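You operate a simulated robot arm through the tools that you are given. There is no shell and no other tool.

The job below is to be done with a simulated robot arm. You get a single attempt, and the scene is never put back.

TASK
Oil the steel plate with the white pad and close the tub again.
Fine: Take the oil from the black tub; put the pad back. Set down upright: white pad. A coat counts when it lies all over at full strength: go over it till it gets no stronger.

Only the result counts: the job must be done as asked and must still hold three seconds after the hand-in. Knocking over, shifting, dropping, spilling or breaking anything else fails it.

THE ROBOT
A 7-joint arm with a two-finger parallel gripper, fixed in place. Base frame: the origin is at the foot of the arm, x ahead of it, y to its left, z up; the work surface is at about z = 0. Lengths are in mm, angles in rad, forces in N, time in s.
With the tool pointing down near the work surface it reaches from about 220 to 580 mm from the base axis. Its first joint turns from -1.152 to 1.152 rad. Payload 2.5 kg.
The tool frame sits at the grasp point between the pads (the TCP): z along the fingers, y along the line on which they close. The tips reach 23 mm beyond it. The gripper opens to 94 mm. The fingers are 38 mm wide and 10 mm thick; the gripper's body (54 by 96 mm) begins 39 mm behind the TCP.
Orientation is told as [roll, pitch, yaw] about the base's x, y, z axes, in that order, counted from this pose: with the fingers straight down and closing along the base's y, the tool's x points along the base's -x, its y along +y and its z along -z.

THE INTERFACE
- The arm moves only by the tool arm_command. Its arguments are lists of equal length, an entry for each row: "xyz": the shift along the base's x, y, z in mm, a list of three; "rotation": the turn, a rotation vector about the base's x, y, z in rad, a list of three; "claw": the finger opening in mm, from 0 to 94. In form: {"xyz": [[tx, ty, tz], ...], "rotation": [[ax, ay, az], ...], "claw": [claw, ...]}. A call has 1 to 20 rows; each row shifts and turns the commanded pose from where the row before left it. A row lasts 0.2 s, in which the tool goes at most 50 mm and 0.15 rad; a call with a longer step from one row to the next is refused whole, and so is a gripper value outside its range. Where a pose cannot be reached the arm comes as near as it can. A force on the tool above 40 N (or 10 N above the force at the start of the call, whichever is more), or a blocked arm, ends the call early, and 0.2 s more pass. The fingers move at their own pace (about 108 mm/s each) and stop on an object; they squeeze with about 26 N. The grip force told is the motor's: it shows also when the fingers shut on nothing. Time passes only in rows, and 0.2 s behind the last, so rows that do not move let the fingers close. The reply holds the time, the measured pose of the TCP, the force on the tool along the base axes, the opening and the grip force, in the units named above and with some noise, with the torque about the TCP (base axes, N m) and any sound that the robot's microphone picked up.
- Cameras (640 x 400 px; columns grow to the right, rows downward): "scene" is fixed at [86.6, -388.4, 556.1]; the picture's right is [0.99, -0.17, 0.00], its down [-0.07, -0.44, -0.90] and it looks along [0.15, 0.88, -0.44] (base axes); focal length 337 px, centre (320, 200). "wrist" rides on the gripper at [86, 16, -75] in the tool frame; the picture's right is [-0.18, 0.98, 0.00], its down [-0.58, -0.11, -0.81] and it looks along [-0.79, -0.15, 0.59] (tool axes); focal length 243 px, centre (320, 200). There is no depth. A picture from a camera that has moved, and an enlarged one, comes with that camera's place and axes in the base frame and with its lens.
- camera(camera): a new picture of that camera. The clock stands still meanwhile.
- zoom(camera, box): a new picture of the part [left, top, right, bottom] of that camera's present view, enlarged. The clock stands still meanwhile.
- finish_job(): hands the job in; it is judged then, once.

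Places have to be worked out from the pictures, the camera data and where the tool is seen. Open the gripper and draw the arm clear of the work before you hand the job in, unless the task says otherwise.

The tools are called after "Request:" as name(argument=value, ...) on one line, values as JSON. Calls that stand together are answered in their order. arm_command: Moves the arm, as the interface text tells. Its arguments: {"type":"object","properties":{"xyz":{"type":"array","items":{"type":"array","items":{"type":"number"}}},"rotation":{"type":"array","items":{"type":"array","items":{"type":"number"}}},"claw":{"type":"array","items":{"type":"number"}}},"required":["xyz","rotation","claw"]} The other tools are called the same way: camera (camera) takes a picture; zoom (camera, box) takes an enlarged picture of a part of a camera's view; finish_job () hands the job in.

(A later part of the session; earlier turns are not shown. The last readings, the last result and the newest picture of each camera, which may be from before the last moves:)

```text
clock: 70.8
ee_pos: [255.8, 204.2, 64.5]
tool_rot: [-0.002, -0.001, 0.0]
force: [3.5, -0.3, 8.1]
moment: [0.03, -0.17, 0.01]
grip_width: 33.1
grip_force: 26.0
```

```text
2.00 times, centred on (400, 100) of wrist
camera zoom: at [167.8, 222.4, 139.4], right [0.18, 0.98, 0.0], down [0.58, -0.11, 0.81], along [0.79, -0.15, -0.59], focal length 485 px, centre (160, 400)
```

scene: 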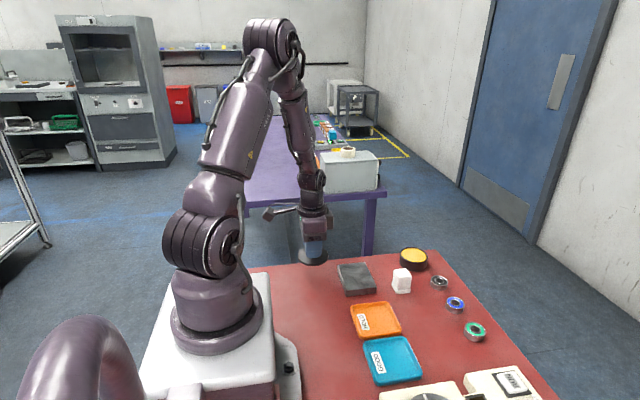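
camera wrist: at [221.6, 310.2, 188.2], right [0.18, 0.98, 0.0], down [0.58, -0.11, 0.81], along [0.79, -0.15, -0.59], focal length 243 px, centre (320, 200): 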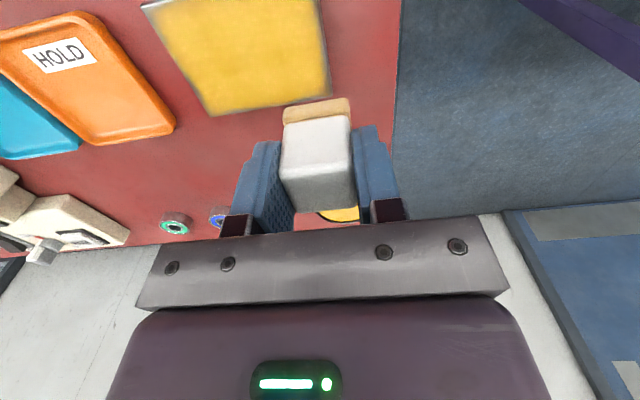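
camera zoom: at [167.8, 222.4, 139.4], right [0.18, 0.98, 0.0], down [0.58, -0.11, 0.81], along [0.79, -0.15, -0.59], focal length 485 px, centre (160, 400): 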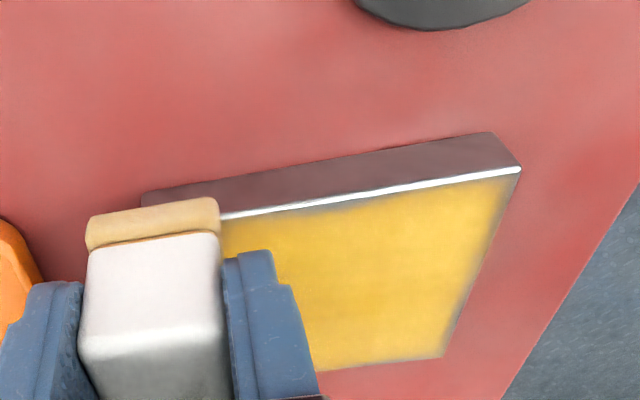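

The front edge strip still looks thin in the scene view. I lift and move back to look at the whole plate from the wrist camera.

Request:
arm_command(xyz=[[0, 0, 4], [0, 0, 20], [-5, 20, 30], [-5, 20, 10], [-5, 20, 10], [0, 0, 0]], rotation=[[0, 0, 0], [0, 0, 0], [0, 0, 0], [0, 0, 0], [0, 0, 0], [0, 0, 0]], claw=[22, 22, 22, 22, 22, 22])

Request:
camera(camera="wrist")

Request:
zoom(camera="scene", box=[328, 252, 392, 302])

```text
clock: 72.2
ee_pos: [240.6, 265.0, 139.6]
tool_rot: [-0.001, 0.0, 0.0]
force: [0.1, 0.5, -0.3]
moment: [-0.01, 0.02, 0.02]
grip_width: 33.0
grip_force: 26.5
```

```text
taken
camera wrist: at [152.8, 282.6, 214.2], right [0.18, 0.98, 0.0], down [0.58, -0.11, 0.81], along [0.79, -0.15, -0.59], focal length 243 px, centre (320, 200)
```

wrist: 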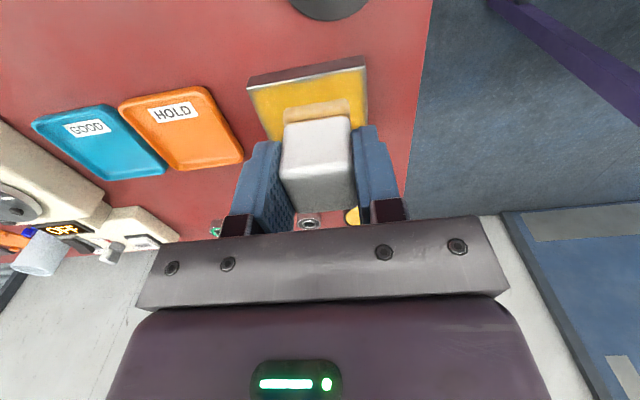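

```text
8.00 times, centred on (360, 277) of scene
camera zoom: at [86.6, -388.4, 556.1], right [0.99, -0.17, 0.0], down [-0.07, -0.44, -0.9], along [0.15, 0.88, -0.44], focal length 2695 px, centre (0, -416)
```

zoom: 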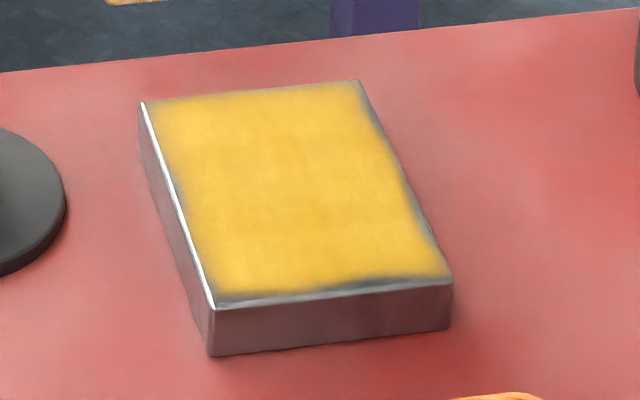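

I zoom in closely on the plate edges from both cameras.

Request:
zoom(camera="wrist", box=[240, 50, 380, 138])

Request:
zoom(camera="scene", box=[348, 274, 380, 294])

Request:
zoom(camera="scene", box=[340, 258, 372, 278])

```text
4.55 times, centred on (310, 94) of wrist
camera zoom: at [152.8, 282.6, 214.2], right [0.18, 0.98, 0.0], down [0.58, -0.11, 0.81], along [0.79, -0.15, -0.59], focal length 1103 px, centre (366, 682)
```

zoom: 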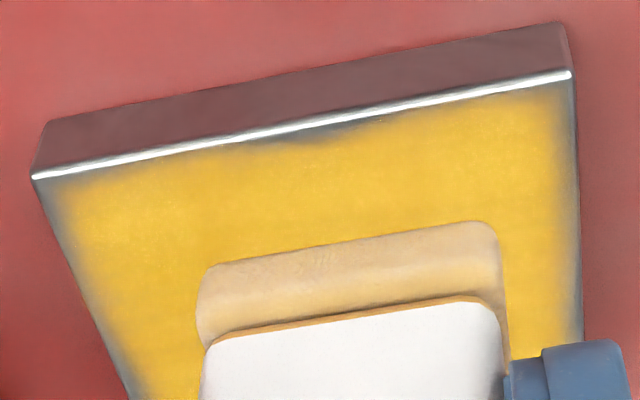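

```text
16.00 times, centred on (364, 284) of scene
camera zoom: at [86.6, -388.4, 556.1], right [0.99, -0.17, 0.0], down [-0.07, -0.44, -0.9], along [0.15, 0.88, -0.44], focal length 5390 px, centre (-384, -1144)
```

zoom: 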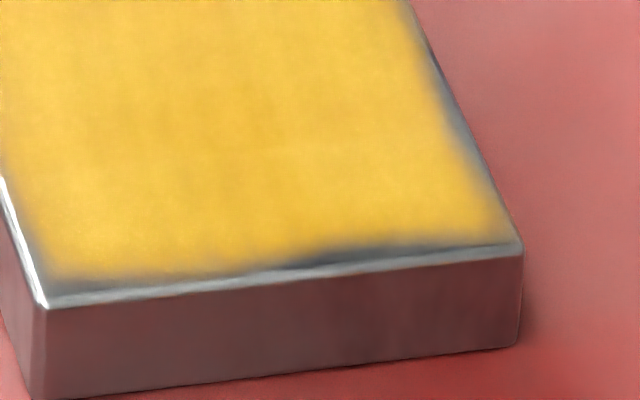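

```text
16.00 times, centred on (356, 268) of scene
camera zoom: at [86.6, -388.4, 556.1], right [0.99, -0.17, 0.0], down [-0.07, -0.44, -0.9], along [0.15, 0.88, -0.44], focal length 5390 px, centre (-256, -888)
```

zoom: 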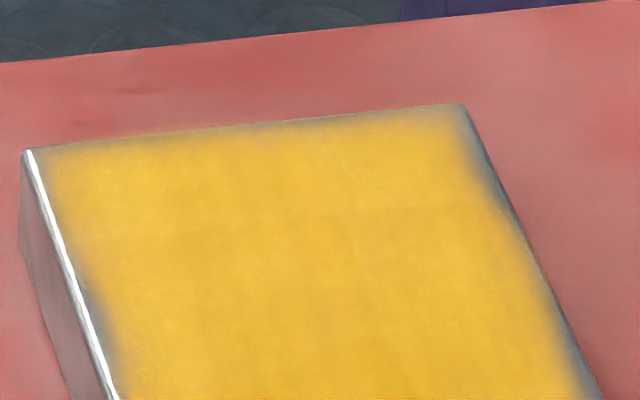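

All four edges show the same narrow soft border with fixed little notches, which may be just how the coat is drawn. To be safe I go over the whole plate again with the fresh pad, overhanging the edges more, and compare.

Request:
arm_command(xyz=[[6, 14, -20], [6, 13, -25], [0, 0, -20], [0, 0, -6], [0, 0, -2], [0, 0, -0.4], [0, 0, 0]], rotation=[[0, 0, 0], [0, 0, 0], [0, 0, 0], [0, 0, 0], [0, 0, 0], [0, 0, 0], [0, 0, 0]], claw=[22, 22, 22, 22, 22, 22, 22])

```text
clock: 73.8
ee_pos: [251.6, 292.6, 64.9]
tool_rot: [0.001, 0.001, 0.0]
force: [-1.1, 0.1, 0.4]
moment: [0.0, -0.01, 0.01]
grip_width: 33.1
grip_force: 26.1
```

Request:
arm_command(xyz=[[0, 0, -0.4], [0, 0, -0.3], [0, 0, 0]], rotation=[[0, 0, 0], [0, 0, 0], [0, 0, 0]], claw=[22, 22, 22])

```text
clock: 74.6
ee_pos: [251.7, 292.5, 63.8]
tool_rot: [0.0, 0.002, -0.001]
force: [-0.3, -0.5, 1.3]
moment: [-0.03, -0.01, 0.0]
grip_width: 33.3
grip_force: 25.7
```

Request:
arm_command(xyz=[[0, 0, -0.35], [0, -6, 0], [0, -10, 0], [0, -10, 0], [0, -10, 0], [0, -10, 0]], rotation=[[0, 0, 0], [0, 0, 0], [0, 0, 0], [0, 0, 0], [0, 0, 0], [0, 0, 0]], claw=[22, 22, 22, 22, 22, 22])

```text
clock: 76.0
ee_pos: [250.2, 245.3, 63.8]
tool_rot: [0.0, -0.001, -0.001]
force: [0.3, 1.2, 3.3]
moment: [0.02, -0.01, 0.02]
grip_width: 33.4
grip_force: 25.9
```

Light contact (3 N). I press 0.25 mm more and continue down the left edge.

Request:
arm_command(xyz=[[0, -4, -0.25], [0, -10, 0], [0, -10, 0], [0, -10, 0], [0, -9, 0], [0, 0, 0]], rotation=[[0, 0, 0], [0, 0, 0], [0, 0, 0], [0, 0, 0], [0, 0, 0], [0, 0, 0]], claw=[22, 22, 22, 22, 22, 22])

Request:
zoom(camera="wrist", box=[240, 0, 560, 200])

Request:
zoom(camera="scene", box=[328, 252, 392, 302])

```text
clock: 77.4
ee_pos: [250.0, 201.6, 64.3]
tool_rot: [-0.002, -0.001, 0.002]
force: [0.6, 1.2, 2.6]
moment: [0.09, -0.04, -0.03]
grip_width: 33.2
grip_force: 26.2
```

```text
2.00 times, centred on (400, 100) of wrist
camera zoom: at [164.5, 219.5, 139.4], right [0.18, 0.98, 0.0], down [0.58, -0.11, 0.81], along [0.79, -0.15, -0.59], focal length 485 px, centre (160, 400)
```

zoom: 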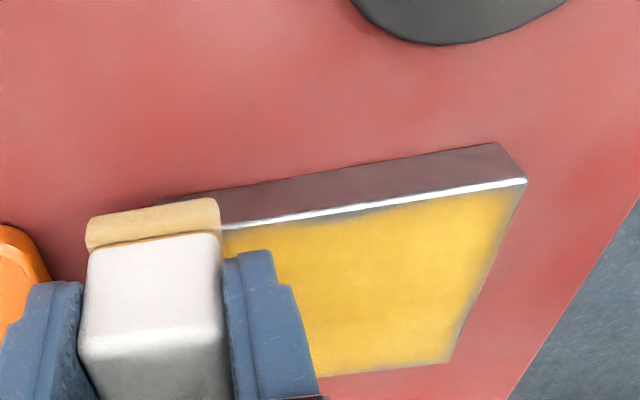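

```text
8.00 times, centred on (360, 277) of scene
camera zoom: at [86.6, -388.4, 556.1], right [0.99, -0.17, 0.0], down [-0.07, -0.44, -0.9], along [0.15, 0.88, -0.44], focal length 2695 px, centre (0, -416)
```

zoom: 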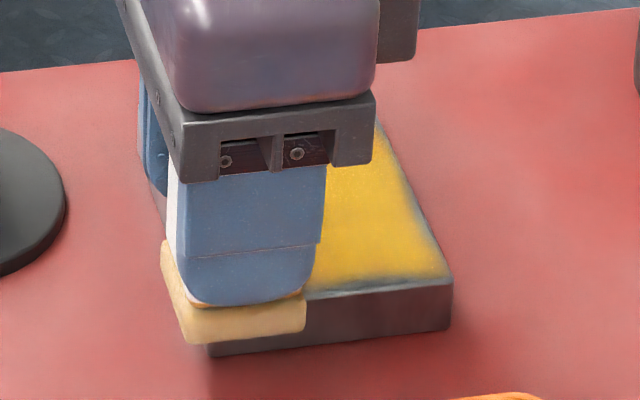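

The left edge is unchanged with the same notch, which suggests the soft border is static. I sweep along the front edge to the right side with a bit more pressure.

Request:
arm_command(xyz=[[0, 2, -0.3], [8, 0, 0], [10, 0, 0], [10, 0, 0], [10, 0, 0], [0, 0, 0]], rotation=[[0, 0, 0], [0, 0, 0], [0, 0, 0], [0, 0, 0], [0, 0, 0], [0, 0, 0]], claw=[22, 22, 22, 22, 22, 22])

```text
clock: 78.8
ee_pos: [289.9, 204.3, 62.0]
tool_rot: [-0.001, -0.001, -0.001]
force: [-6.8, 0.8, 22.9]
moment: [0.11, 0.05, 0.03]
grip_width: 33.2
grip_force: 26.0
```

The force rose to 23 N here, so I ease 0.5 mm and continue to the right edge.

Request:
arm_command(xyz=[[0, 0, 0.5], [8, 0, 0], [8, 0, 0], [6, 0, 0], [0, 0, 0]], rotation=[[0, 0, 0], [0, 0, 0], [0, 0, 0], [0, 0, 0], [0, 0, 0]], claw=[22, 22, 22, 22, 22])

Request:
zoom(camera="scene", box=[328, 252, 392, 302])

```text
clock: 80.0
ee_pos: [311.4, 205.5, 63.3]
tool_rot: [0.0, 0.0, 0.001]
force: [-0.4, 0.1, 0.4]
moment: [0.03, 0.0, 0.05]
grip_width: 33.2
grip_force: 26.0
```

```text
8.00 times, centred on (360, 277) of scene
camera zoom: at [86.6, -388.4, 556.1], right [0.99, -0.17, 0.0], down [-0.07, -0.44, -0.9], along [0.15, 0.88, -0.44], focal length 2695 px, centre (0, -416)
```

zoom: 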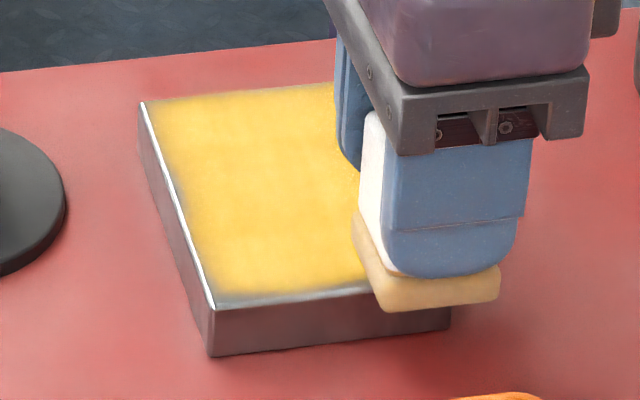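

I press slightly and sweep up the right edge.

Request:
arm_command(xyz=[[0, 0, -0.3], [0, 8, 0], [0, 10, 0], [0, 10, 0], [0, 10, 0], [0, 10, 0], [0, 0, 0]], rotation=[[0, 0, 0], [0, 0, 0], [0, 0, 0], [0, 0, 0], [0, 0, 0], [0, 0, 0], [0, 0, 0]], claw=[22, 22, 22, 22, 22, 22, 22])

```text
clock: 81.6
ee_pos: [312.6, 252.8, 62.8]
tool_rot: [0.001, 0.0, 0.0]
force: [0.2, -0.4, -0.8]
moment: [0.02, -0.01, 0.02]
grip_width: 33.2
grip_force: 26.2
```

No contact force here, so I press further.

Request:
arm_command(xyz=[[0, 0, -0.4], [0, 0, 0]], rotation=[[0, 0, 0], [0, 0, 0]], claw=[22, 22])

```text
clock: 82.2
ee_pos: [311.0, 251.8, 62.2]
tool_rot: [0.001, 0.0, 0.0]
force: [0.2, -1.4, -0.4]
moment: [0.03, 0.03, -0.01]
grip_width: 33.2
grip_force: 26.4
```

Request:
arm_command(xyz=[[0, 0, -0.4], [0, 0, 0]], rotation=[[0, 0, 0], [0, 0, 0]], claw=[22, 22])

Request:
camera(camera="wrist")

```text
clock: 82.8
ee_pos: [311.5, 252.7, 63.8]
tool_rot: [0.0, 0.0, 0.001]
force: [-0.9, -0.2, 0.3]
moment: [-0.05, -0.02, -0.02]
grip_width: 33.2
grip_force: 26.3
```

```text
taken
camera wrist: at [224.2, 270.3, 137.7], right [0.18, 0.98, 0.0], down [0.58, -0.11, 0.81], along [0.79, -0.15, -0.59], focal length 243 px, centre (320, 200)
```

wrist: 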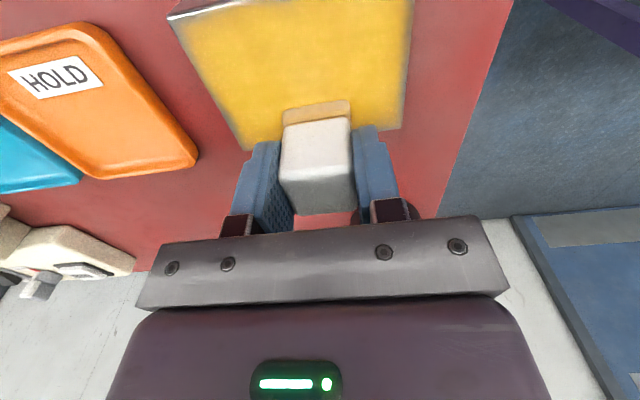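

Request:
arm_command(xyz=[[0, 0, -0.3], [0, 0, 0]], rotation=[[0, 0, 0], [0, 0, 0]], claw=[22, 22])

```text
clock: 83.4
ee_pos: [311.3, 253.1, 63.2]
tool_rot: [0.001, 0.001, 0.0]
force: [0.3, -0.1, 0.7]
moment: [0.01, -0.01, 0.0]
grip_width: 33.4
grip_force: 26.2
```

Request:
arm_command(xyz=[[0, 0, -0.4], [0, 0, 0]], rotation=[[0, 0, 0], [0, 0, 0]], claw=[22, 22])

Request:
zoom(camera="scene", box=[344, 246, 392, 284])

Request:
zoom(camera="wrist", box=[200, 75, 440, 225])

```text
clock: 84.0
ee_pos: [312.0, 254.8, 63.9]
tool_rot: [0.0, 0.0, 0.001]
force: [-2.4, -2.3, 10.5]
moment: [-0.13, 0.03, 0.02]
grip_width: 33.1
grip_force: 26.0
```

```text
10.53 times, centred on (368, 265) of scene
camera zoom: at [86.5, -388.4, 556.1], right [0.99, -0.17, 0.0], down [-0.07, -0.44, -0.9], along [0.15, 0.88, -0.44], focal length 3546 px, centre (-185, -484)
```

zoom: 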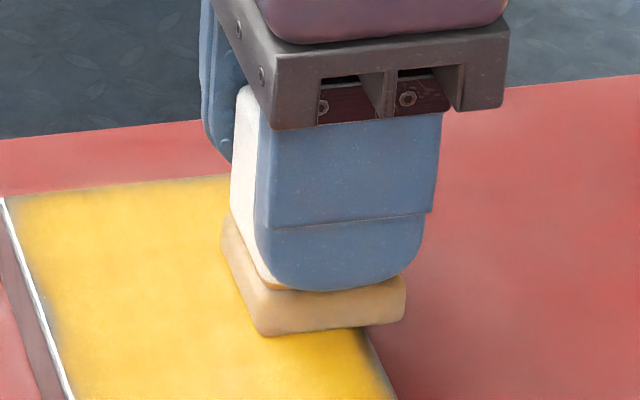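

```text
2.67 times, centred on (320, 150) of wrist
camera zoom: at [224.4, 270.4, 137.5], right [0.18, 0.98, 0.0], down [0.58, -0.11, 0.81], along [0.79, -0.15, -0.59], focal length 647 px, centre (320, 333)
```

zoom: 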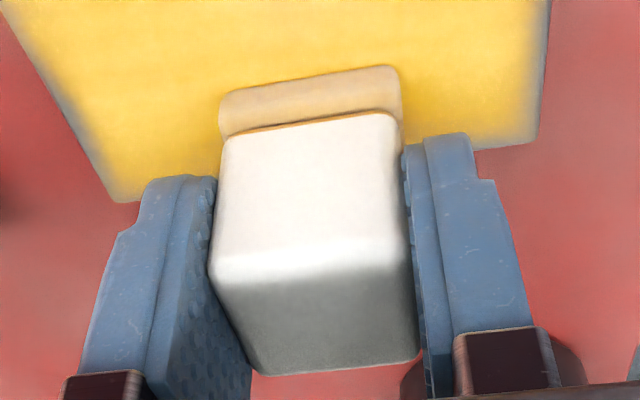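

Contact is back at 10 N. The pad has slid up a little in the grip, so I keep forces low from here. I continue along the right edge.

Request:
arm_command(xyz=[[0, 8, 0.1], [0, 10, 0], [0, 10, 0], [0, 10, 0], [0, 0, 0]], rotation=[[0, 0, 0], [0, 0, 0], [0, 0, 0], [0, 0, 0], [0, 0, 0]], claw=[22, 22, 22, 22, 22])

```text
clock: 85.2
ee_pos: [312.2, 292.3, 63.0]
tool_rot: [0.0, -0.001, -0.001]
force: [-0.4, -4.5, 18.2]
moment: [-0.27, 0.0, 0.0]
grip_width: 33.1
grip_force: 26.3
```

I ease off and sweep back down the right edge.

Request:
arm_command(xyz=[[0, -4, 0.3], [0, -10, 0], [0, -10, 0], [0, -10, 0], [0, -10, 0], [0, 0, 0]], rotation=[[0, 0, 0], [0, 0, 0], [0, 0, 0], [0, 0, 0], [0, 0, 0], [0, 0, 0]], claw=[22, 22, 22, 22, 22, 22])

Request:
zoom(camera="wrist", box=[200, 0, 520, 200])

```text
clock: 86.6
ee_pos: [310.8, 247.9, 61.7]
tool_rot: [0.0, 0.001, -0.002]
force: [-0.1, 3.4, 9.6]
moment: [0.16, -0.12, 0.05]
grip_width: 33.2
grip_force: 26.3
```

```text
2.00 times, centred on (360, 100) of wrist
camera zoom: at [223.9, 264.6, 137.4], right [0.18, 0.98, 0.0], down [0.58, -0.11, 0.81], along [0.79, -0.15, -0.59], focal length 485 px, centre (240, 400)
```

zoom: 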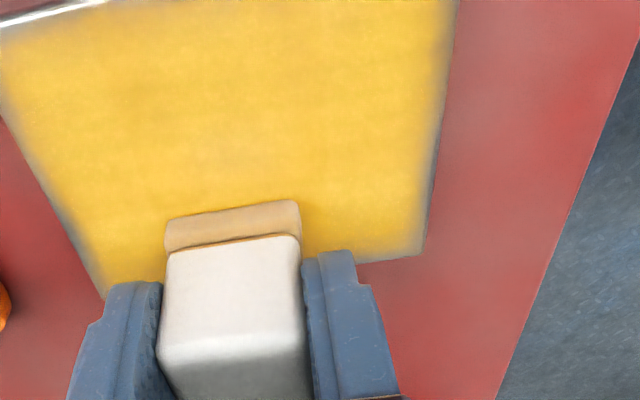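

The interior is uniformly strong. I finish the right lane down to the front and lift to compare.

Request:
arm_command(xyz=[[0, -10, 0], [0, -10, 0], [0, -10, 0], [0, -10, 0], [0, -4, 0], [0, 0, 0], [0, 0, 5], [0, 0, 20], [10, 0, 30], [20, 10, 0], [0, 0, 0]], rotation=[[0, 0, 0], [0, 0, 0], [0, 0, 0], [0, 0, 0], [0, 0, 0], [0, 0, 0], [0, 0, 0], [0, 0, 0], [0, 0, 0], [0, 0, 0], [0, 0, 0]], claw=[22, 22, 22, 22, 22, 22, 22, 22, 22, 22, 22])

Request:
zoom(camera="scene", box=[328, 252, 392, 302])

Request:
zoom(camera="scene", box=[348, 274, 380, 294])

```text
clock: 89.0
ee_pos: [342.9, 213.4, 118.2]
tool_rot: [0.0, 0.001, 0.0]
force: [0.0, -0.2, -1.9]
moment: [0.01, 0.01, -0.03]
grip_width: 33.3
grip_force: 25.8
```

```text
8.00 times, centred on (360, 277) of scene
camera zoom: at [86.6, -388.4, 556.1], right [0.99, -0.17, 0.0], down [-0.07, -0.44, -0.9], along [0.15, 0.88, -0.44], focal length 2695 px, centre (0, -416)
```

zoom: 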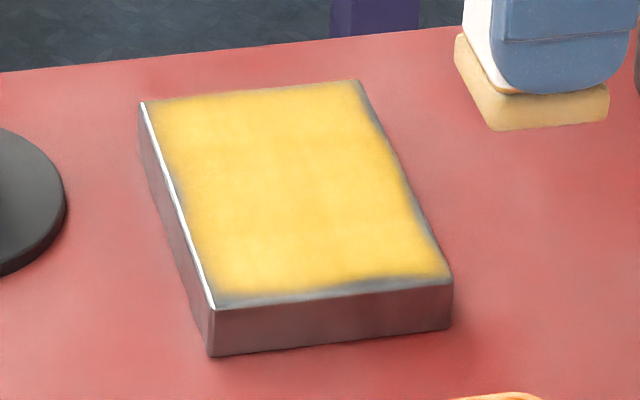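

```text
16.00 times, centred on (364, 284) of scene
camera zoom: at [86.6, -388.4, 556.1], right [0.99, -0.17, 0.0], down [-0.07, -0.44, -0.9], along [0.15, 0.88, -0.44], focal length 5390 px, centre (-384, -1144)
```

zoom: 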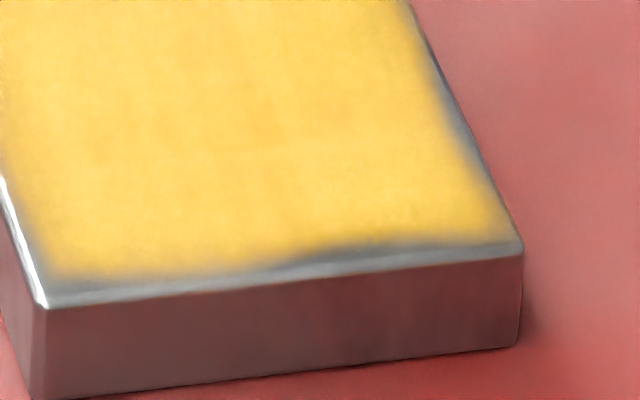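

The edge outline is identical to before the extra passes, so it looks static. I check the back half against the earlier picture.

Request:
zoom(camera="scene", box=[340, 258, 372, 278])

Request:
camera(camera="scene")

```text
16.00 times, centred on (356, 268) of scene
camera zoom: at [86.6, -388.4, 556.1], right [0.99, -0.17, 0.0], down [-0.07, -0.44, -0.9], along [0.15, 0.88, -0.44], focal length 5390 px, centre (-256, -888)
```

zoom: 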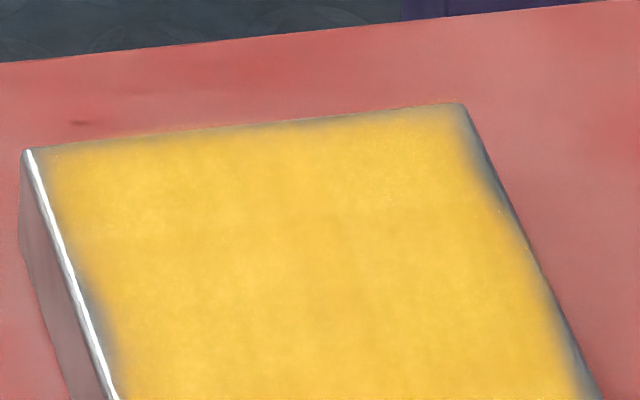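

```text
taken
```

scene: 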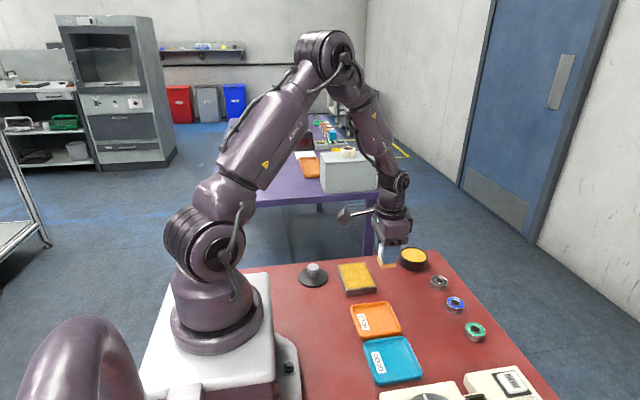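

The back-right corner got a little stronger from the last pass, so I take one more dip and one more full raster to be sure. I go to the tub first.

Request:
arm_command(xyz=[[15, 10, 0], [28, 21, 0], [28, 21, 0], [28, 21, 0], [12, 9.8, 0], [0, 0, 0], [0, 0, -20], [0, 0, -15], [0, 0, -8], [0, 0, -3], [0, 0, 0]], rotation=[[0, 0, 0], [0, 0, 0], [0, 0, 0], [0, 0, 0], [0, 0, 0], [0, 0, 0], [0, 0, 0], [0, 0, 0], [0, 0, 0], [0, 0, 0], [0, 0, 0]], claw=[22, 22, 22, 22, 22, 22, 22, 22, 22, 22, 22])

Request:
zoom(camera="scene", box=[384, 232, 448, 272])

```text
clock: 91.4
ee_pos: [453.9, 296.0, 72.2]
tool_rot: [0.001, -0.001, -0.001]
force: [-0.2, -0.6, 1.1]
moment: [0.02, 0.0, 0.05]
grip_width: 33.2
grip_force: 26.2
```

```text
10.00 times, centred on (416, 252) of scene
camera zoom: at [86.6, -388.4, 556.1], right [0.99, -0.17, 0.0], down [-0.07, -0.44, -0.9], along [0.15, 0.88, -0.44], focal length 3369 px, centre (-640, -320)
```

zoom: 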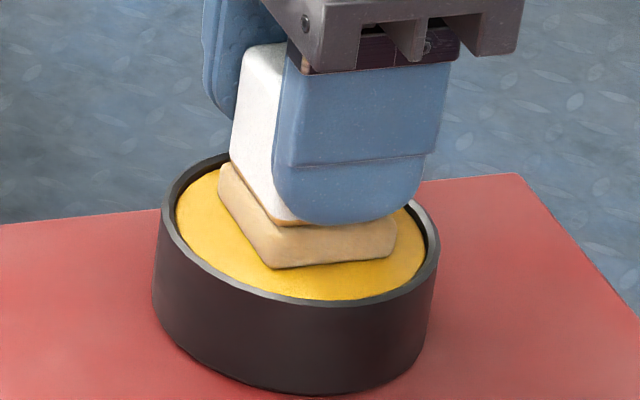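

The pad is just touching the oil. I press lightly and hold.

Request:
arm_command(xyz=[[0, 0, -0.4], [0, 0, 0], [0, 0, 0], [0, 0, 0]], rotation=[[0, 0, 0], [0, 0, 0], [0, 0, 0], [0, 0, 0]], claw=[22, 22, 22, 22])

```text
clock: 92.4
ee_pos: [453.8, 295.5, 71.6]
tool_rot: [0.0, -0.001, 0.0]
force: [1.2, 1.1, 5.3]
moment: [-0.01, -0.12, 0.0]
grip_width: 33.2
grip_force: 26.3
```

There is 5 N in the oil. I lift and carry it to the back-left of the plate.

Request:
arm_command(xyz=[[0, 0, 0], [0, 0, 0], [0, 0, 4], [0, 0, 15], [0, 0, 29], [-21, -1, 0], [-36, -1, 0], [-36, -1, 0], [-36, -1, 0], [-36, 0, 0], [-30, 0, 0], [0, 0, 0], [0, 0, -20], [0, 0, -20], [0, 0, -10], [0, 0, -4], [0, 0, -2], [0, 0, 0]], rotation=[[0, 0, 0], [0, 0, 0], [0, 0, 0], [0, 0, 0], [0, 0, 0], [0, 0, 0], [0, 0, 0], [0, 0, 0], [0, 0, 0], [0, 0, 0], [0, 0, 0], [0, 0, 0], [0, 0, 0], [0, 0, 0], [0, 0, 0], [0, 0, 0], [0, 0, 0], [0, 0, 0]], claw=[22, 22, 22, 22, 22, 22, 22, 22, 22, 22, 22, 22, 22, 22, 22, 22, 22, 22])

```text
clock: 96.2
ee_pos: [257.3, 292.1, 63.3]
tool_rot: [0.0, 0.0, 0.001]
force: [-0.1, 0.4, -0.6]
moment: [0.0, 0.02, -0.01]
grip_width: 33.1
grip_force: 26.4
```

Request:
arm_command(xyz=[[0, 0, -0.4], [0, 0, -0.3], [0, 0, 0]], rotation=[[0, 0, 0], [0, 0, 0], [0, 0, 0]], claw=[22, 22, 22])

```text
clock: 97.0
ee_pos: [257.5, 292.1, 62.7]
tool_rot: [0.001, 0.0, 0.0]
force: [0.2, -1.6, 3.7]
moment: [-0.09, -0.02, -0.05]
grip_width: 33.3
grip_force: 26.0
```

Contact is 3.7 N. I sweep the left lane down to the front.

Request:
arm_command(xyz=[[-3, 0, -0.15], [0, -8, 0], [0, -10, 0], [0, -10, 0], [0, -10, 0], [0, -10, 0], [0, -10, 0], [0, -10, 0], [0, -10, 0], [0, -10, 0], [0, 0, 0]], rotation=[[0, 0, 0], [0, 0, 0], [0, 0, 0], [0, 0, 0], [0, 0, 0], [0, 0, 0], [0, 0, 0], [0, 0, 0], [0, 0, 0], [0, 0, 0], [0, 0, 0]], claw=[22, 22, 22, 22, 22, 22, 22, 22, 22, 22, 22])

```text
clock: 99.4
ee_pos: [255.1, 203.3, 63.4]
tool_rot: [-0.002, 0.002, 0.0]
force: [-0.7, 0.8, 4.2]
moment: [0.11, -0.07, 0.07]
grip_width: 33.1
grip_force: 26.0
```

A steady 4 N. I do the next lane at x≈268 upward.

Request:
arm_command(xyz=[[7, 0, -0.1], [6, 0, 0], [0, 8, 0], [0, 10, 0], [0, 10, 0], [0, 10, 0], [0, 10, 0], [0, 10, 0], [0, 10, 0], [0, 10, 0], [0, 10, 0], [0, 0, 0]], rotation=[[0, 0, 0], [0, 0, 0], [0, 0, 0], [0, 0, 0], [0, 0, 0], [0, 0, 0], [0, 0, 0], [0, 0, 0], [0, 0, 0], [0, 0, 0], [0, 0, 0], [0, 0, 0]], claw=[22, 22, 22, 22, 22, 22, 22, 22, 22, 22, 22, 22])

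```text
clock: 102.0
ee_pos: [267.4, 293.8, 61.9]
tool_rot: [0.0, -0.002, 0.0]
force: [2.3, -2.4, 11.9]
moment: [-0.12, -0.19, 0.0]
grip_width: 33.2
grip_force: 26.4
```

The force is 12 N. I ease slightly and take the lane at x≈283 downward.

Request:
arm_command(xyz=[[8, 0, 0.15], [7, 0, 0], [0, -8, 0], [0, -10, 0], [0, -10, 0], [0, -10, 0], [0, -10, 0], [0, -10, 0], [0, -10, 0], [0, -10, 0], [0, -10, 0], [0, 0, 0]], rotation=[[0, 0, 0], [0, 0, 0], [0, 0, 0], [0, 0, 0], [0, 0, 0], [0, 0, 0], [0, 0, 0], [0, 0, 0], [0, 0, 0], [0, 0, 0], [0, 0, 0], [0, 0, 0]], claw=[22, 22, 22, 22, 22, 22, 22, 22, 22, 22, 22, 22])

```text
clock: 104.6
ee_pos: [281.2, 203.3, 62.5]
tool_rot: [-0.001, 0.0, 0.001]
force: [0.7, 0.0, -0.4]
moment: [-0.02, 0.03, 0.04]
grip_width: 33.3
grip_force: 26.2
```

Contact faded by the front end. I press 0.4 mm more and check before going back up the same lane.

Request:
arm_command(xyz=[[0, 0, -0.4], [0, 0, 0]], rotation=[[0, 0, 0], [0, 0, 0]], claw=[22, 22])

```text
clock: 105.2
ee_pos: [282.9, 204.7, 62.2]
tool_rot: [0.0, -0.001, 0.001]
force: [-0.8, 0.3, 2.8]
moment: [-0.03, -0.04, 0.02]
grip_width: 33.1
grip_force: 25.7
```

Request:
arm_command(xyz=[[0, 0, -0.15], [0, 8, 0], [0, 10, 0], [0, 10, 0], [0, 10, 0], [0, 10, 0], [0, 10, 0], [0, 10, 0], [0, 10, 0], [0, 10, 0], [0, 0, 0]], rotation=[[0, 0, 0], [0, 0, 0], [0, 0, 0], [0, 0, 0], [0, 0, 0], [0, 0, 0], [0, 0, 0], [0, 0, 0], [0, 0, 0], [0, 0, 0], [0, 0, 0]], claw=[22, 22, 22, 22, 22, 22, 22, 22, 22, 22, 22])

```text
clock: 107.6
ee_pos: [282.7, 291.6, 62.8]
tool_rot: [-0.001, 0.0, 0.001]
force: [1.4, -6.6, 21.7]
moment: [-0.23, -0.15, -0.02]
grip_width: 33.2
grip_force: 25.6
```

The far end sits about 0.5 mm higher than the front, so I include that slope. I ease off and take the lane at x≈298 downward.

Request:
arm_command(xyz=[[8, 0, 0.35], [7, 0, 0], [0, -8, -0.05], [0, -10, -0.05], [0, -10, -0.05], [0, -10, -0.05], [0, -10, -0.05], [0, 0, 0]], rotation=[[0, 0, 0], [0, 0, 0], [0, 0, 0], [0, 0, 0], [0, 0, 0], [0, 0, 0], [0, 0, 0], [0, 0, 0]], claw=[22, 22, 22, 22, 22, 22, 22, 22])

```text
clock: 109.4
ee_pos: [297.7, 242.9, 62.7]
tool_rot: [-0.002, 0.003, -0.001]
force: [-0.8, -1.4, -0.2]
moment: [0.01, 0.01, -0.01]
grip_width: 33.4
grip_force: 26.0
```

Request:
arm_command(xyz=[[0, 0, -0.4], [0, 0, 0]], rotation=[[0, 0, 0], [0, 0, 0]], claw=[22, 22])

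```text
clock: 110.0
ee_pos: [299.0, 244.3, 61.5]
tool_rot: [0.0, 0.0, -0.001]
force: [0.0, -0.5, 0.4]
moment: [0.01, 0.0, 0.03]
grip_width: 33.1
grip_force: 25.9
```

Request:
arm_command(xyz=[[0, 0, -0.4], [0, 0, 0]], rotation=[[0, 0, 0], [0, 0, 0]], claw=[22, 22])

```text
clock: 110.6
ee_pos: [297.3, 245.1, 62.0]
tool_rot: [0.0, 0.0, -0.002]
force: [-5.1, -5.1, 20.3]
moment: [-0.17, 0.07, -0.01]
grip_width: 33.0
grip_force: 25.7
```

Contact came in sharply at 20 N. I back off 0.15 mm and sweep up to the back and down to the front along this lane.

Request:
arm_command(xyz=[[0, 4, 0.2], [0, 10, 0.05], [0, 10, 0.05], [0, 10, 0.05], [0, 12, 0.05], [0, 0, 0]], rotation=[[0, 0, 0], [0, 0, 0], [0, 0, 0], [0, 0, 0], [0, 0, 0], [0, 0, 0]], claw=[22, 22, 22, 22, 22, 22])

```text
clock: 112.0
ee_pos: [296.2, 289.1, 62.4]
tool_rot: [0.002, -0.001, -0.002]
force: [0.3, -3.4, 11.2]
moment: [-0.13, -0.07, -0.01]
grip_width: 33.3
grip_force: 26.0
```

Request:
arm_command(xyz=[[0, -8, 0], [0, -10, -0.05], [0, -10, -0.05], [0, -10, -0.05], [0, -10, -0.05], [0, -10, -0.05], [0, -10, -0.05], [0, -10, -0.05], [0, -10, -0.05], [0, 0, 0]], rotation=[[0, 0, 0], [0, 0, 0], [0, 0, 0], [0, 0, 0], [0, 0, 0], [0, 0, 0], [0, 0, 0], [0, 0, 0], [0, 0, 0], [0, 0, 0]], claw=[22, 22, 22, 22, 22, 22, 22, 22, 22, 22])

Request:
zoom(camera="scene", box=[328, 252, 392, 302])

```text
clock: 114.2
ee_pos: [298.7, 202.4, 61.0]
tool_rot: [0.002, -0.001, 0.001]
force: [0.6, 7.7, 24.2]
moment: [0.38, -0.09, 0.07]
grip_width: 33.2
grip_force: 26.5
```

```text
8.00 times, centred on (360, 277) of scene
camera zoom: at [86.5, -388.4, 556.0], right [0.99, -0.17, 0.0], down [-0.07, -0.44, -0.9], along [0.15, 0.88, -0.44], focal length 2695 px, centre (0, -416)
```

zoom: 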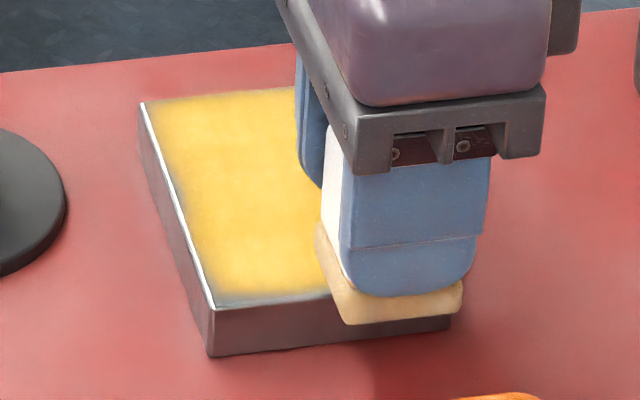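

Too firm at the front (24 N). I ease 0.4 mm, move to the right lane, and sweep upward.

Request:
arm_command(xyz=[[0, 3, 0.4], [7, 0, 0], [6, 0, 0], [0, 8, 0], [0, 10, 0], [0, 10, 0], [0, 10, 0], [0, 0, 0]], rotation=[[0, 0, 0], [0, 0, 0], [0, 0, 0], [0, 0, 0], [0, 0, 0], [0, 0, 0], [0, 0, 0], [0, 0, 0]], claw=[22, 22, 22, 22, 22, 22, 22, 22])

```text
clock: 116.0
ee_pos: [308.7, 241.7, 60.9]
tool_rot: [0.0, -0.001, 0.001]
force: [0.9, -0.2, 0.6]
moment: [-0.01, -0.01, 0.04]
grip_width: 33.0
grip_force: 26.0
```

Request:
arm_command(xyz=[[0, 0, -0.3], [0, 0, 0]], rotation=[[0, 0, 0], [0, 0, 0]], claw=[22, 22])

```text
clock: 116.6
ee_pos: [309.9, 243.0, 61.6]
tool_rot: [0.0, -0.001, 0.0]
force: [-0.1, 0.5, -0.5]
moment: [-0.02, 0.04, -0.04]
grip_width: 33.3
grip_force: 26.3
```

Request:
arm_command(xyz=[[0, 0, -0.3], [0, 0, 0]], rotation=[[0, 0, 0], [0, 0, 0]], claw=[22, 22])

```text
clock: 117.2
ee_pos: [310.2, 242.8, 61.2]
tool_rot: [0.0, 0.001, 0.001]
force: [0.6, -0.4, -0.8]
moment: [-0.03, 0.03, 0.03]
grip_width: 33.3
grip_force: 25.5
```

Request:
arm_command(xyz=[[0, 0, -0.3], [0, 0, 0]], rotation=[[0, 0, 0], [0, 0, 0]], claw=[22, 22])

```text
clock: 117.8
ee_pos: [311.2, 243.6, 61.2]
tool_rot: [0.0, 0.0, 0.0]
force: [-2.7, -1.9, 9.2]
moment: [-0.08, 0.14, 0.01]
grip_width: 33.3
grip_force: 25.9
```

Contact is 9 N. I sweep this right lane up to the back.

Request:
arm_command(xyz=[[0, 6, 0.05], [0, 10, 0.05], [0, 10, 0.05], [0, 10, 0.05], [0, 11, 0], [0, 0, 0]], rotation=[[0, 0, 0], [0, 0, 0], [0, 0, 0], [0, 0, 0], [0, 0, 0], [0, 0, 0]], claw=[22, 22, 22, 22, 22, 22])

```text
clock: 119.2
ee_pos: [310.8, 289.4, 60.5]
tool_rot: [0.0, -0.001, 0.0]
force: [0.3, 0.5, 0.2]
moment: [-0.03, 0.0, 0.01]
grip_width: 33.3
grip_force: 26.1
```

Request:
arm_command(xyz=[[0, 0, -0.3], [0, 0, 0]], rotation=[[0, 0, 0], [0, 0, 0]], claw=[22, 22])

```text
clock: 119.8
ee_pos: [310.4, 290.3, 60.7]
tool_rot: [-0.001, 0.0, 0.001]
force: [0.0, -0.2, -0.6]
moment: [0.0, 0.01, 0.01]
grip_width: 33.2
grip_force: 25.9
```

Request:
arm_command(xyz=[[0, 0, -0.3], [0, 0, 0]], rotation=[[0, 0, 0], [0, 0, 0]], claw=[22, 22])

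Request:
zoom(camera="scene", box=[328, 230, 408, 302])

Request:
camera(camera="wrist")

```text
clock: 120.4
ee_pos: [310.9, 289.4, 60.6]
tool_rot: [0.0, 0.001, -0.001]
force: [-0.9, -0.7, 2.0]
moment: [-0.04, 0.03, 0.01]
grip_width: 33.1
grip_force: 25.4
```

```text
5.56 times, centred on (368, 266) of scene
camera zoom: at [86.6, -388.4, 556.1], right [0.99, -0.17, 0.0], down [-0.07, -0.44, -0.9], along [0.15, 0.88, -0.44], focal length 1872 px, centre (53, -167)
```

zoom: 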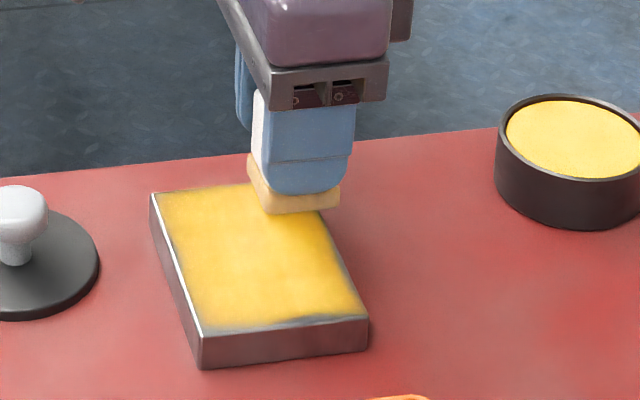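

```text
taken
camera wrist: at [224.1, 307.0, 135.1], right [0.18, 0.98, 0.0], down [0.58, -0.11, 0.81], along [0.79, -0.15, -0.59], focal length 243 px, centre (320, 200)
```

wrist: 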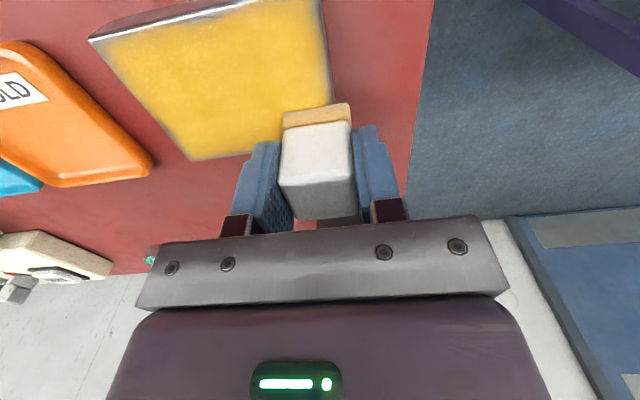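

Contact is 2 N. I press slightly more and sweep the right lane down to the front one last time.

Request:
arm_command(xyz=[[1, 0, -0.15], [0, -8, 0], [0, -10, 0], [0, -10, 0], [0, -10, 0], [0, -10, 0], [0, 0, 0]], rotation=[[0, 0, 0], [0, 0, 0], [0, 0, 0], [0, 0, 0], [0, 0, 0], [0, 0, 0], [0, 0, 0]], claw=[22, 22, 22, 22, 22, 22, 22])

```text
clock: 122.0
ee_pos: [311.8, 240.5, 59.9]
tool_rot: [-0.001, -0.001, 0.0]
force: [0.3, 0.2, 0.2]
moment: [0.01, -0.02, 0.01]
grip_width: 33.1
grip_force: 26.2
```

Request:
arm_command(xyz=[[0, 0, -0.25], [0, 0, 0]], rotation=[[0, 0, 0], [0, 0, 0]], claw=[22, 22])

```text
clock: 122.6
ee_pos: [310.9, 242.5, 59.9]
tool_rot: [-0.001, -0.001, 0.0]
force: [-0.4, -0.6, 1.3]
moment: [-0.01, 0.0, -0.01]
grip_width: 33.3
grip_force: 25.8
```

Request:
arm_command(xyz=[[0, 0, -0.2], [0, -8, 0], [0, -10, 0], [0, -10, 0], [0, -10, 0], [0, 0, 0]], rotation=[[0, 0, 0], [0, 0, 0], [0, 0, 0], [0, 0, 0], [0, 0, 0], [0, 0, 0]], claw=[22, 22, 22, 22, 22, 22])

Request:
zoom(camera="scene", box=[328, 252, 392, 302])

```text
clock: 124.0
ee_pos: [312.2, 203.9, 60.5]
tool_rot: [0.004, -0.005, 0.002]
force: [1.2, 7.8, 22.1]
moment: [0.34, 0.06, -0.05]
grip_width: 33.4
grip_force: 26.1
```

```text
8.00 times, centred on (360, 277) of scene
camera zoom: at [86.5, -388.4, 556.0], right [0.99, -0.17, 0.0], down [-0.07, -0.44, -0.9], along [0.15, 0.88, -0.44], focal length 2695 px, centre (0, -416)
```

zoom: 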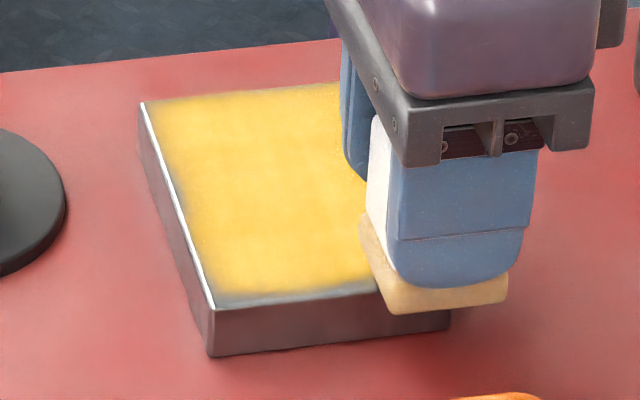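

I lift off and look at the plate and the pad's orientation.

Request:
arm_command(xyz=[[0, 0, 1], [0, 0, 5], [0, 0, 20], [10, 0, 30], [20, 0, 5], [20, 0, 0], [0, 0, 0]], rotation=[[0, 0, 0], [0, 0, 0], [0, 0, 0], [0, 0, 0], [0, 0, 0], [0, 0, 0], [0, 0, 0]], claw=[22, 22, 22, 22, 22, 22, 22])

Request:
zoom(camera="scene", box=[348, 274, 380, 294])

Request:
zoom(camera="scene", box=[340, 258, 372, 278])

Request:
zoom(camera="scene", box=[352, 220, 448, 300])

Request:
zoom(camera="wrist", box=[200, 75, 440, 225])

```text
clock: 125.6
ee_pos: [363.1, 204.2, 120.7]
tool_rot: [0.0, 0.0, 0.0]
force: [-0.4, 0.1, -1.2]
moment: [0.02, -0.06, 0.0]
grip_width: 33.0
grip_force: 25.8
```

```text
16.00 times, centred on (364, 284) of scene
camera zoom: at [86.6, -388.4, 556.1], right [0.99, -0.17, 0.0], down [-0.07, -0.44, -0.9], along [0.15, 0.88, -0.44], focal length 5390 px, centre (-384, -1144)
```

zoom: 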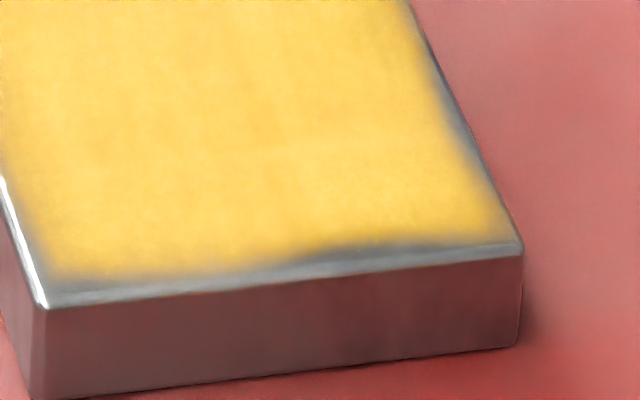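

```text
16.00 times, centred on (356, 268) of scene
camera zoom: at [86.6, -388.4, 556.1], right [0.99, -0.17, 0.0], down [-0.07, -0.44, -0.9], along [0.15, 0.88, -0.44], focal length 5390 px, centre (-256, -888)
```

zoom: 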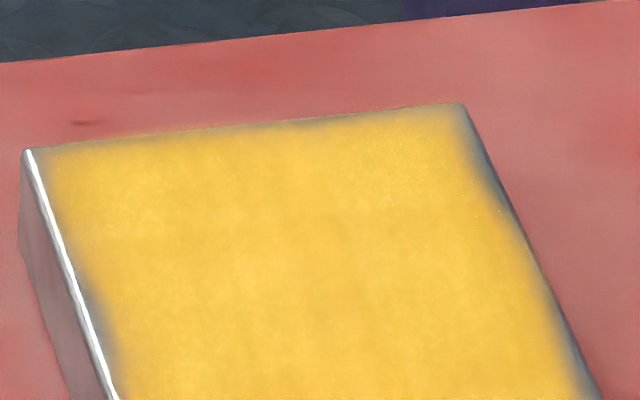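

```text
5.00 times, centred on (400, 260) of scene
camera zoom: at [86.6, -388.4, 556.1], right [0.99, -0.17, 0.0], down [-0.07, -0.44, -0.9], along [0.15, 0.88, -0.44], focal length 1684 px, centre (-80, -100)
```

zoom: 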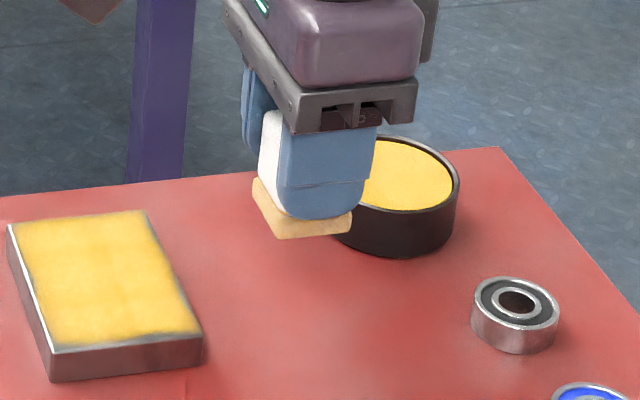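

```text
2.67 times, centred on (320, 150) of wrist
camera zoom: at [274.7, 222.1, 195.7], right [0.18, 0.98, 0.0], down [0.58, -0.11, 0.81], along [0.79, -0.15, -0.59], focal length 647 px, centre (320, 333)
```

zoom: 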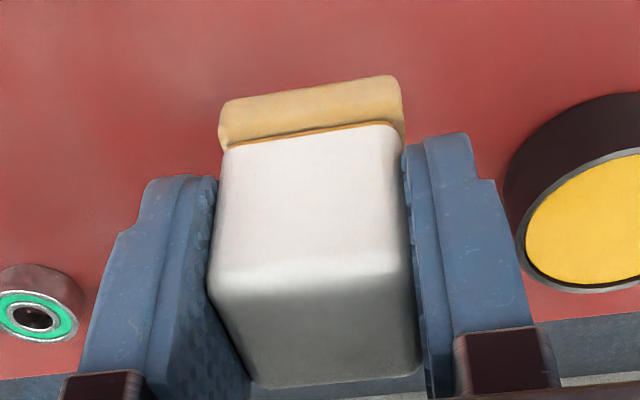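

The coat's outline and strength no longer change, so it is saturated. Now I return the pad above its original place at (383.5, 204.5) and lower it.

Request:
arm_command(xyz=[[11, 1, 0], [10.5, 0.7, 0], [0, 0, -20], [0, 0, -25], [0, 0, -20], [0, 0, -8], [0, 0, -3], [0, 0, 0]], rotation=[[0, 0, 0], [0, 0, 0], [0, 0, 0], [0, 0, 0], [0, 0, 0], [0, 0, 0], [0, 0, 0], [0, 0, 0]], claw=[22, 22, 22, 22, 22, 22, 22, 22])

Request:
zoom(camera="scene", box=[376, 260, 424, 300])

```text
clock: 127.4
ee_pos: [383.6, 206.1, 44.4]
tool_rot: [0.001, 0.0, 0.0]
force: [-0.1, 0.5, -0.6]
moment: [0.03, -0.01, 0.0]
grip_width: 33.2
grip_force: 25.8
```

```text
10.00 times, centred on (400, 280) of scene
camera zoom: at [86.6, -388.4, 556.1], right [0.99, -0.17, 0.0], down [-0.07, -0.44, -0.9], along [0.15, 0.88, -0.44], focal length 3369 px, centre (-480, -600)
```

zoom: 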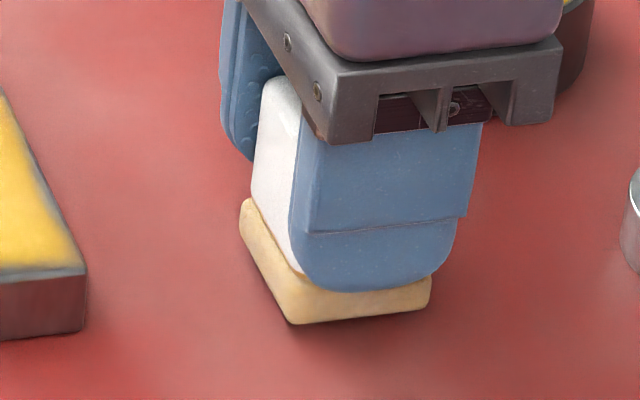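

The pad lines up within about 1.5 mm of its original spot. I shift −1.5 in x and lower to contact.

Request:
arm_command(xyz=[[-1.5, 0, -1], [0, 0, -1.5], [0, 0, -1], [0, 0, 0]], rotation=[[0, 0, 0], [0, 0, 0], [0, 0, 0], [0, 0, 0]], claw=[22, 22, 22, 22])

```text
clock: 128.4
ee_pos: [381.5, 205.4, 41.6]
tool_rot: [0.0, 0.0, 0.0]
force: [0.5, -0.4, 0.1]
moment: [0.01, 0.02, 0.02]
grip_width: 33.1
grip_force: 25.9
```

Request:
arm_command(xyz=[[0, 0, -0.8], [0, 0, 0]], rotation=[[0, 0, 0], [0, 0, 0]], claw=[22, 22])

Request:
zoom(camera="scene", box=[376, 260, 424, 300])

```text
clock: 129.0
ee_pos: [381.7, 205.9, 41.2]
tool_rot: [0.0, -0.001, -0.002]
force: [-0.5, 0.5, -0.4]
moment: [0.02, 0.0, -0.03]
grip_width: 33.1
grip_force: 26.3
```

```text
10.00 times, centred on (400, 280) of scene
camera zoom: at [86.6, -388.4, 556.1], right [0.99, -0.17, 0.0], down [-0.07, -0.44, -0.9], along [0.15, 0.88, -0.44], focal length 3369 px, centre (-480, -600)
```

zoom: 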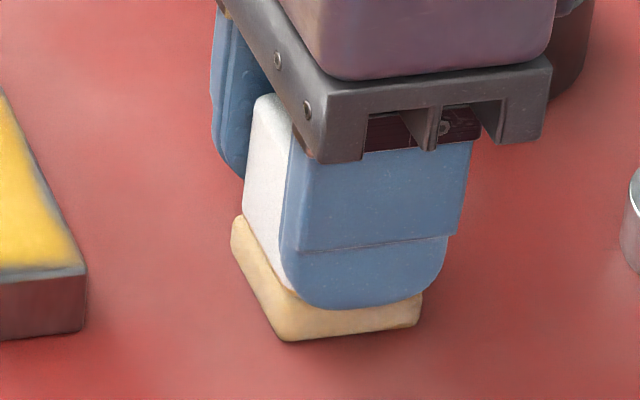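

The base outline now almost coincides with the original one. I lower a little more to touch.

Request:
arm_command(xyz=[[0, 0, -0.5], [0, 0, 0]], rotation=[[0, 0, 0], [0, 0, 0]], claw=[22, 22])

```text
clock: 129.6
ee_pos: [382.1, 205.1, 40.4]
tool_rot: [0.001, 0.0, 0.0]
force: [1.0, 0.6, -0.4]
moment: [0.03, -0.03, -0.03]
grip_width: 33.2
grip_force: 26.1
```

Request:
arm_command(xyz=[[0, 0, -0.5], [0, 0, 0]], rotation=[[0, 0, 0], [0, 0, 0]], claw=[22, 22])

```text
clock: 130.2
ee_pos: [382.4, 204.0, 39.4]
tool_rot: [0.0, 0.0, -0.001]
force: [-1.9, -3.0, 7.9]
moment: [-0.05, 0.05, -0.01]
grip_width: 33.3
grip_force: 25.9
```

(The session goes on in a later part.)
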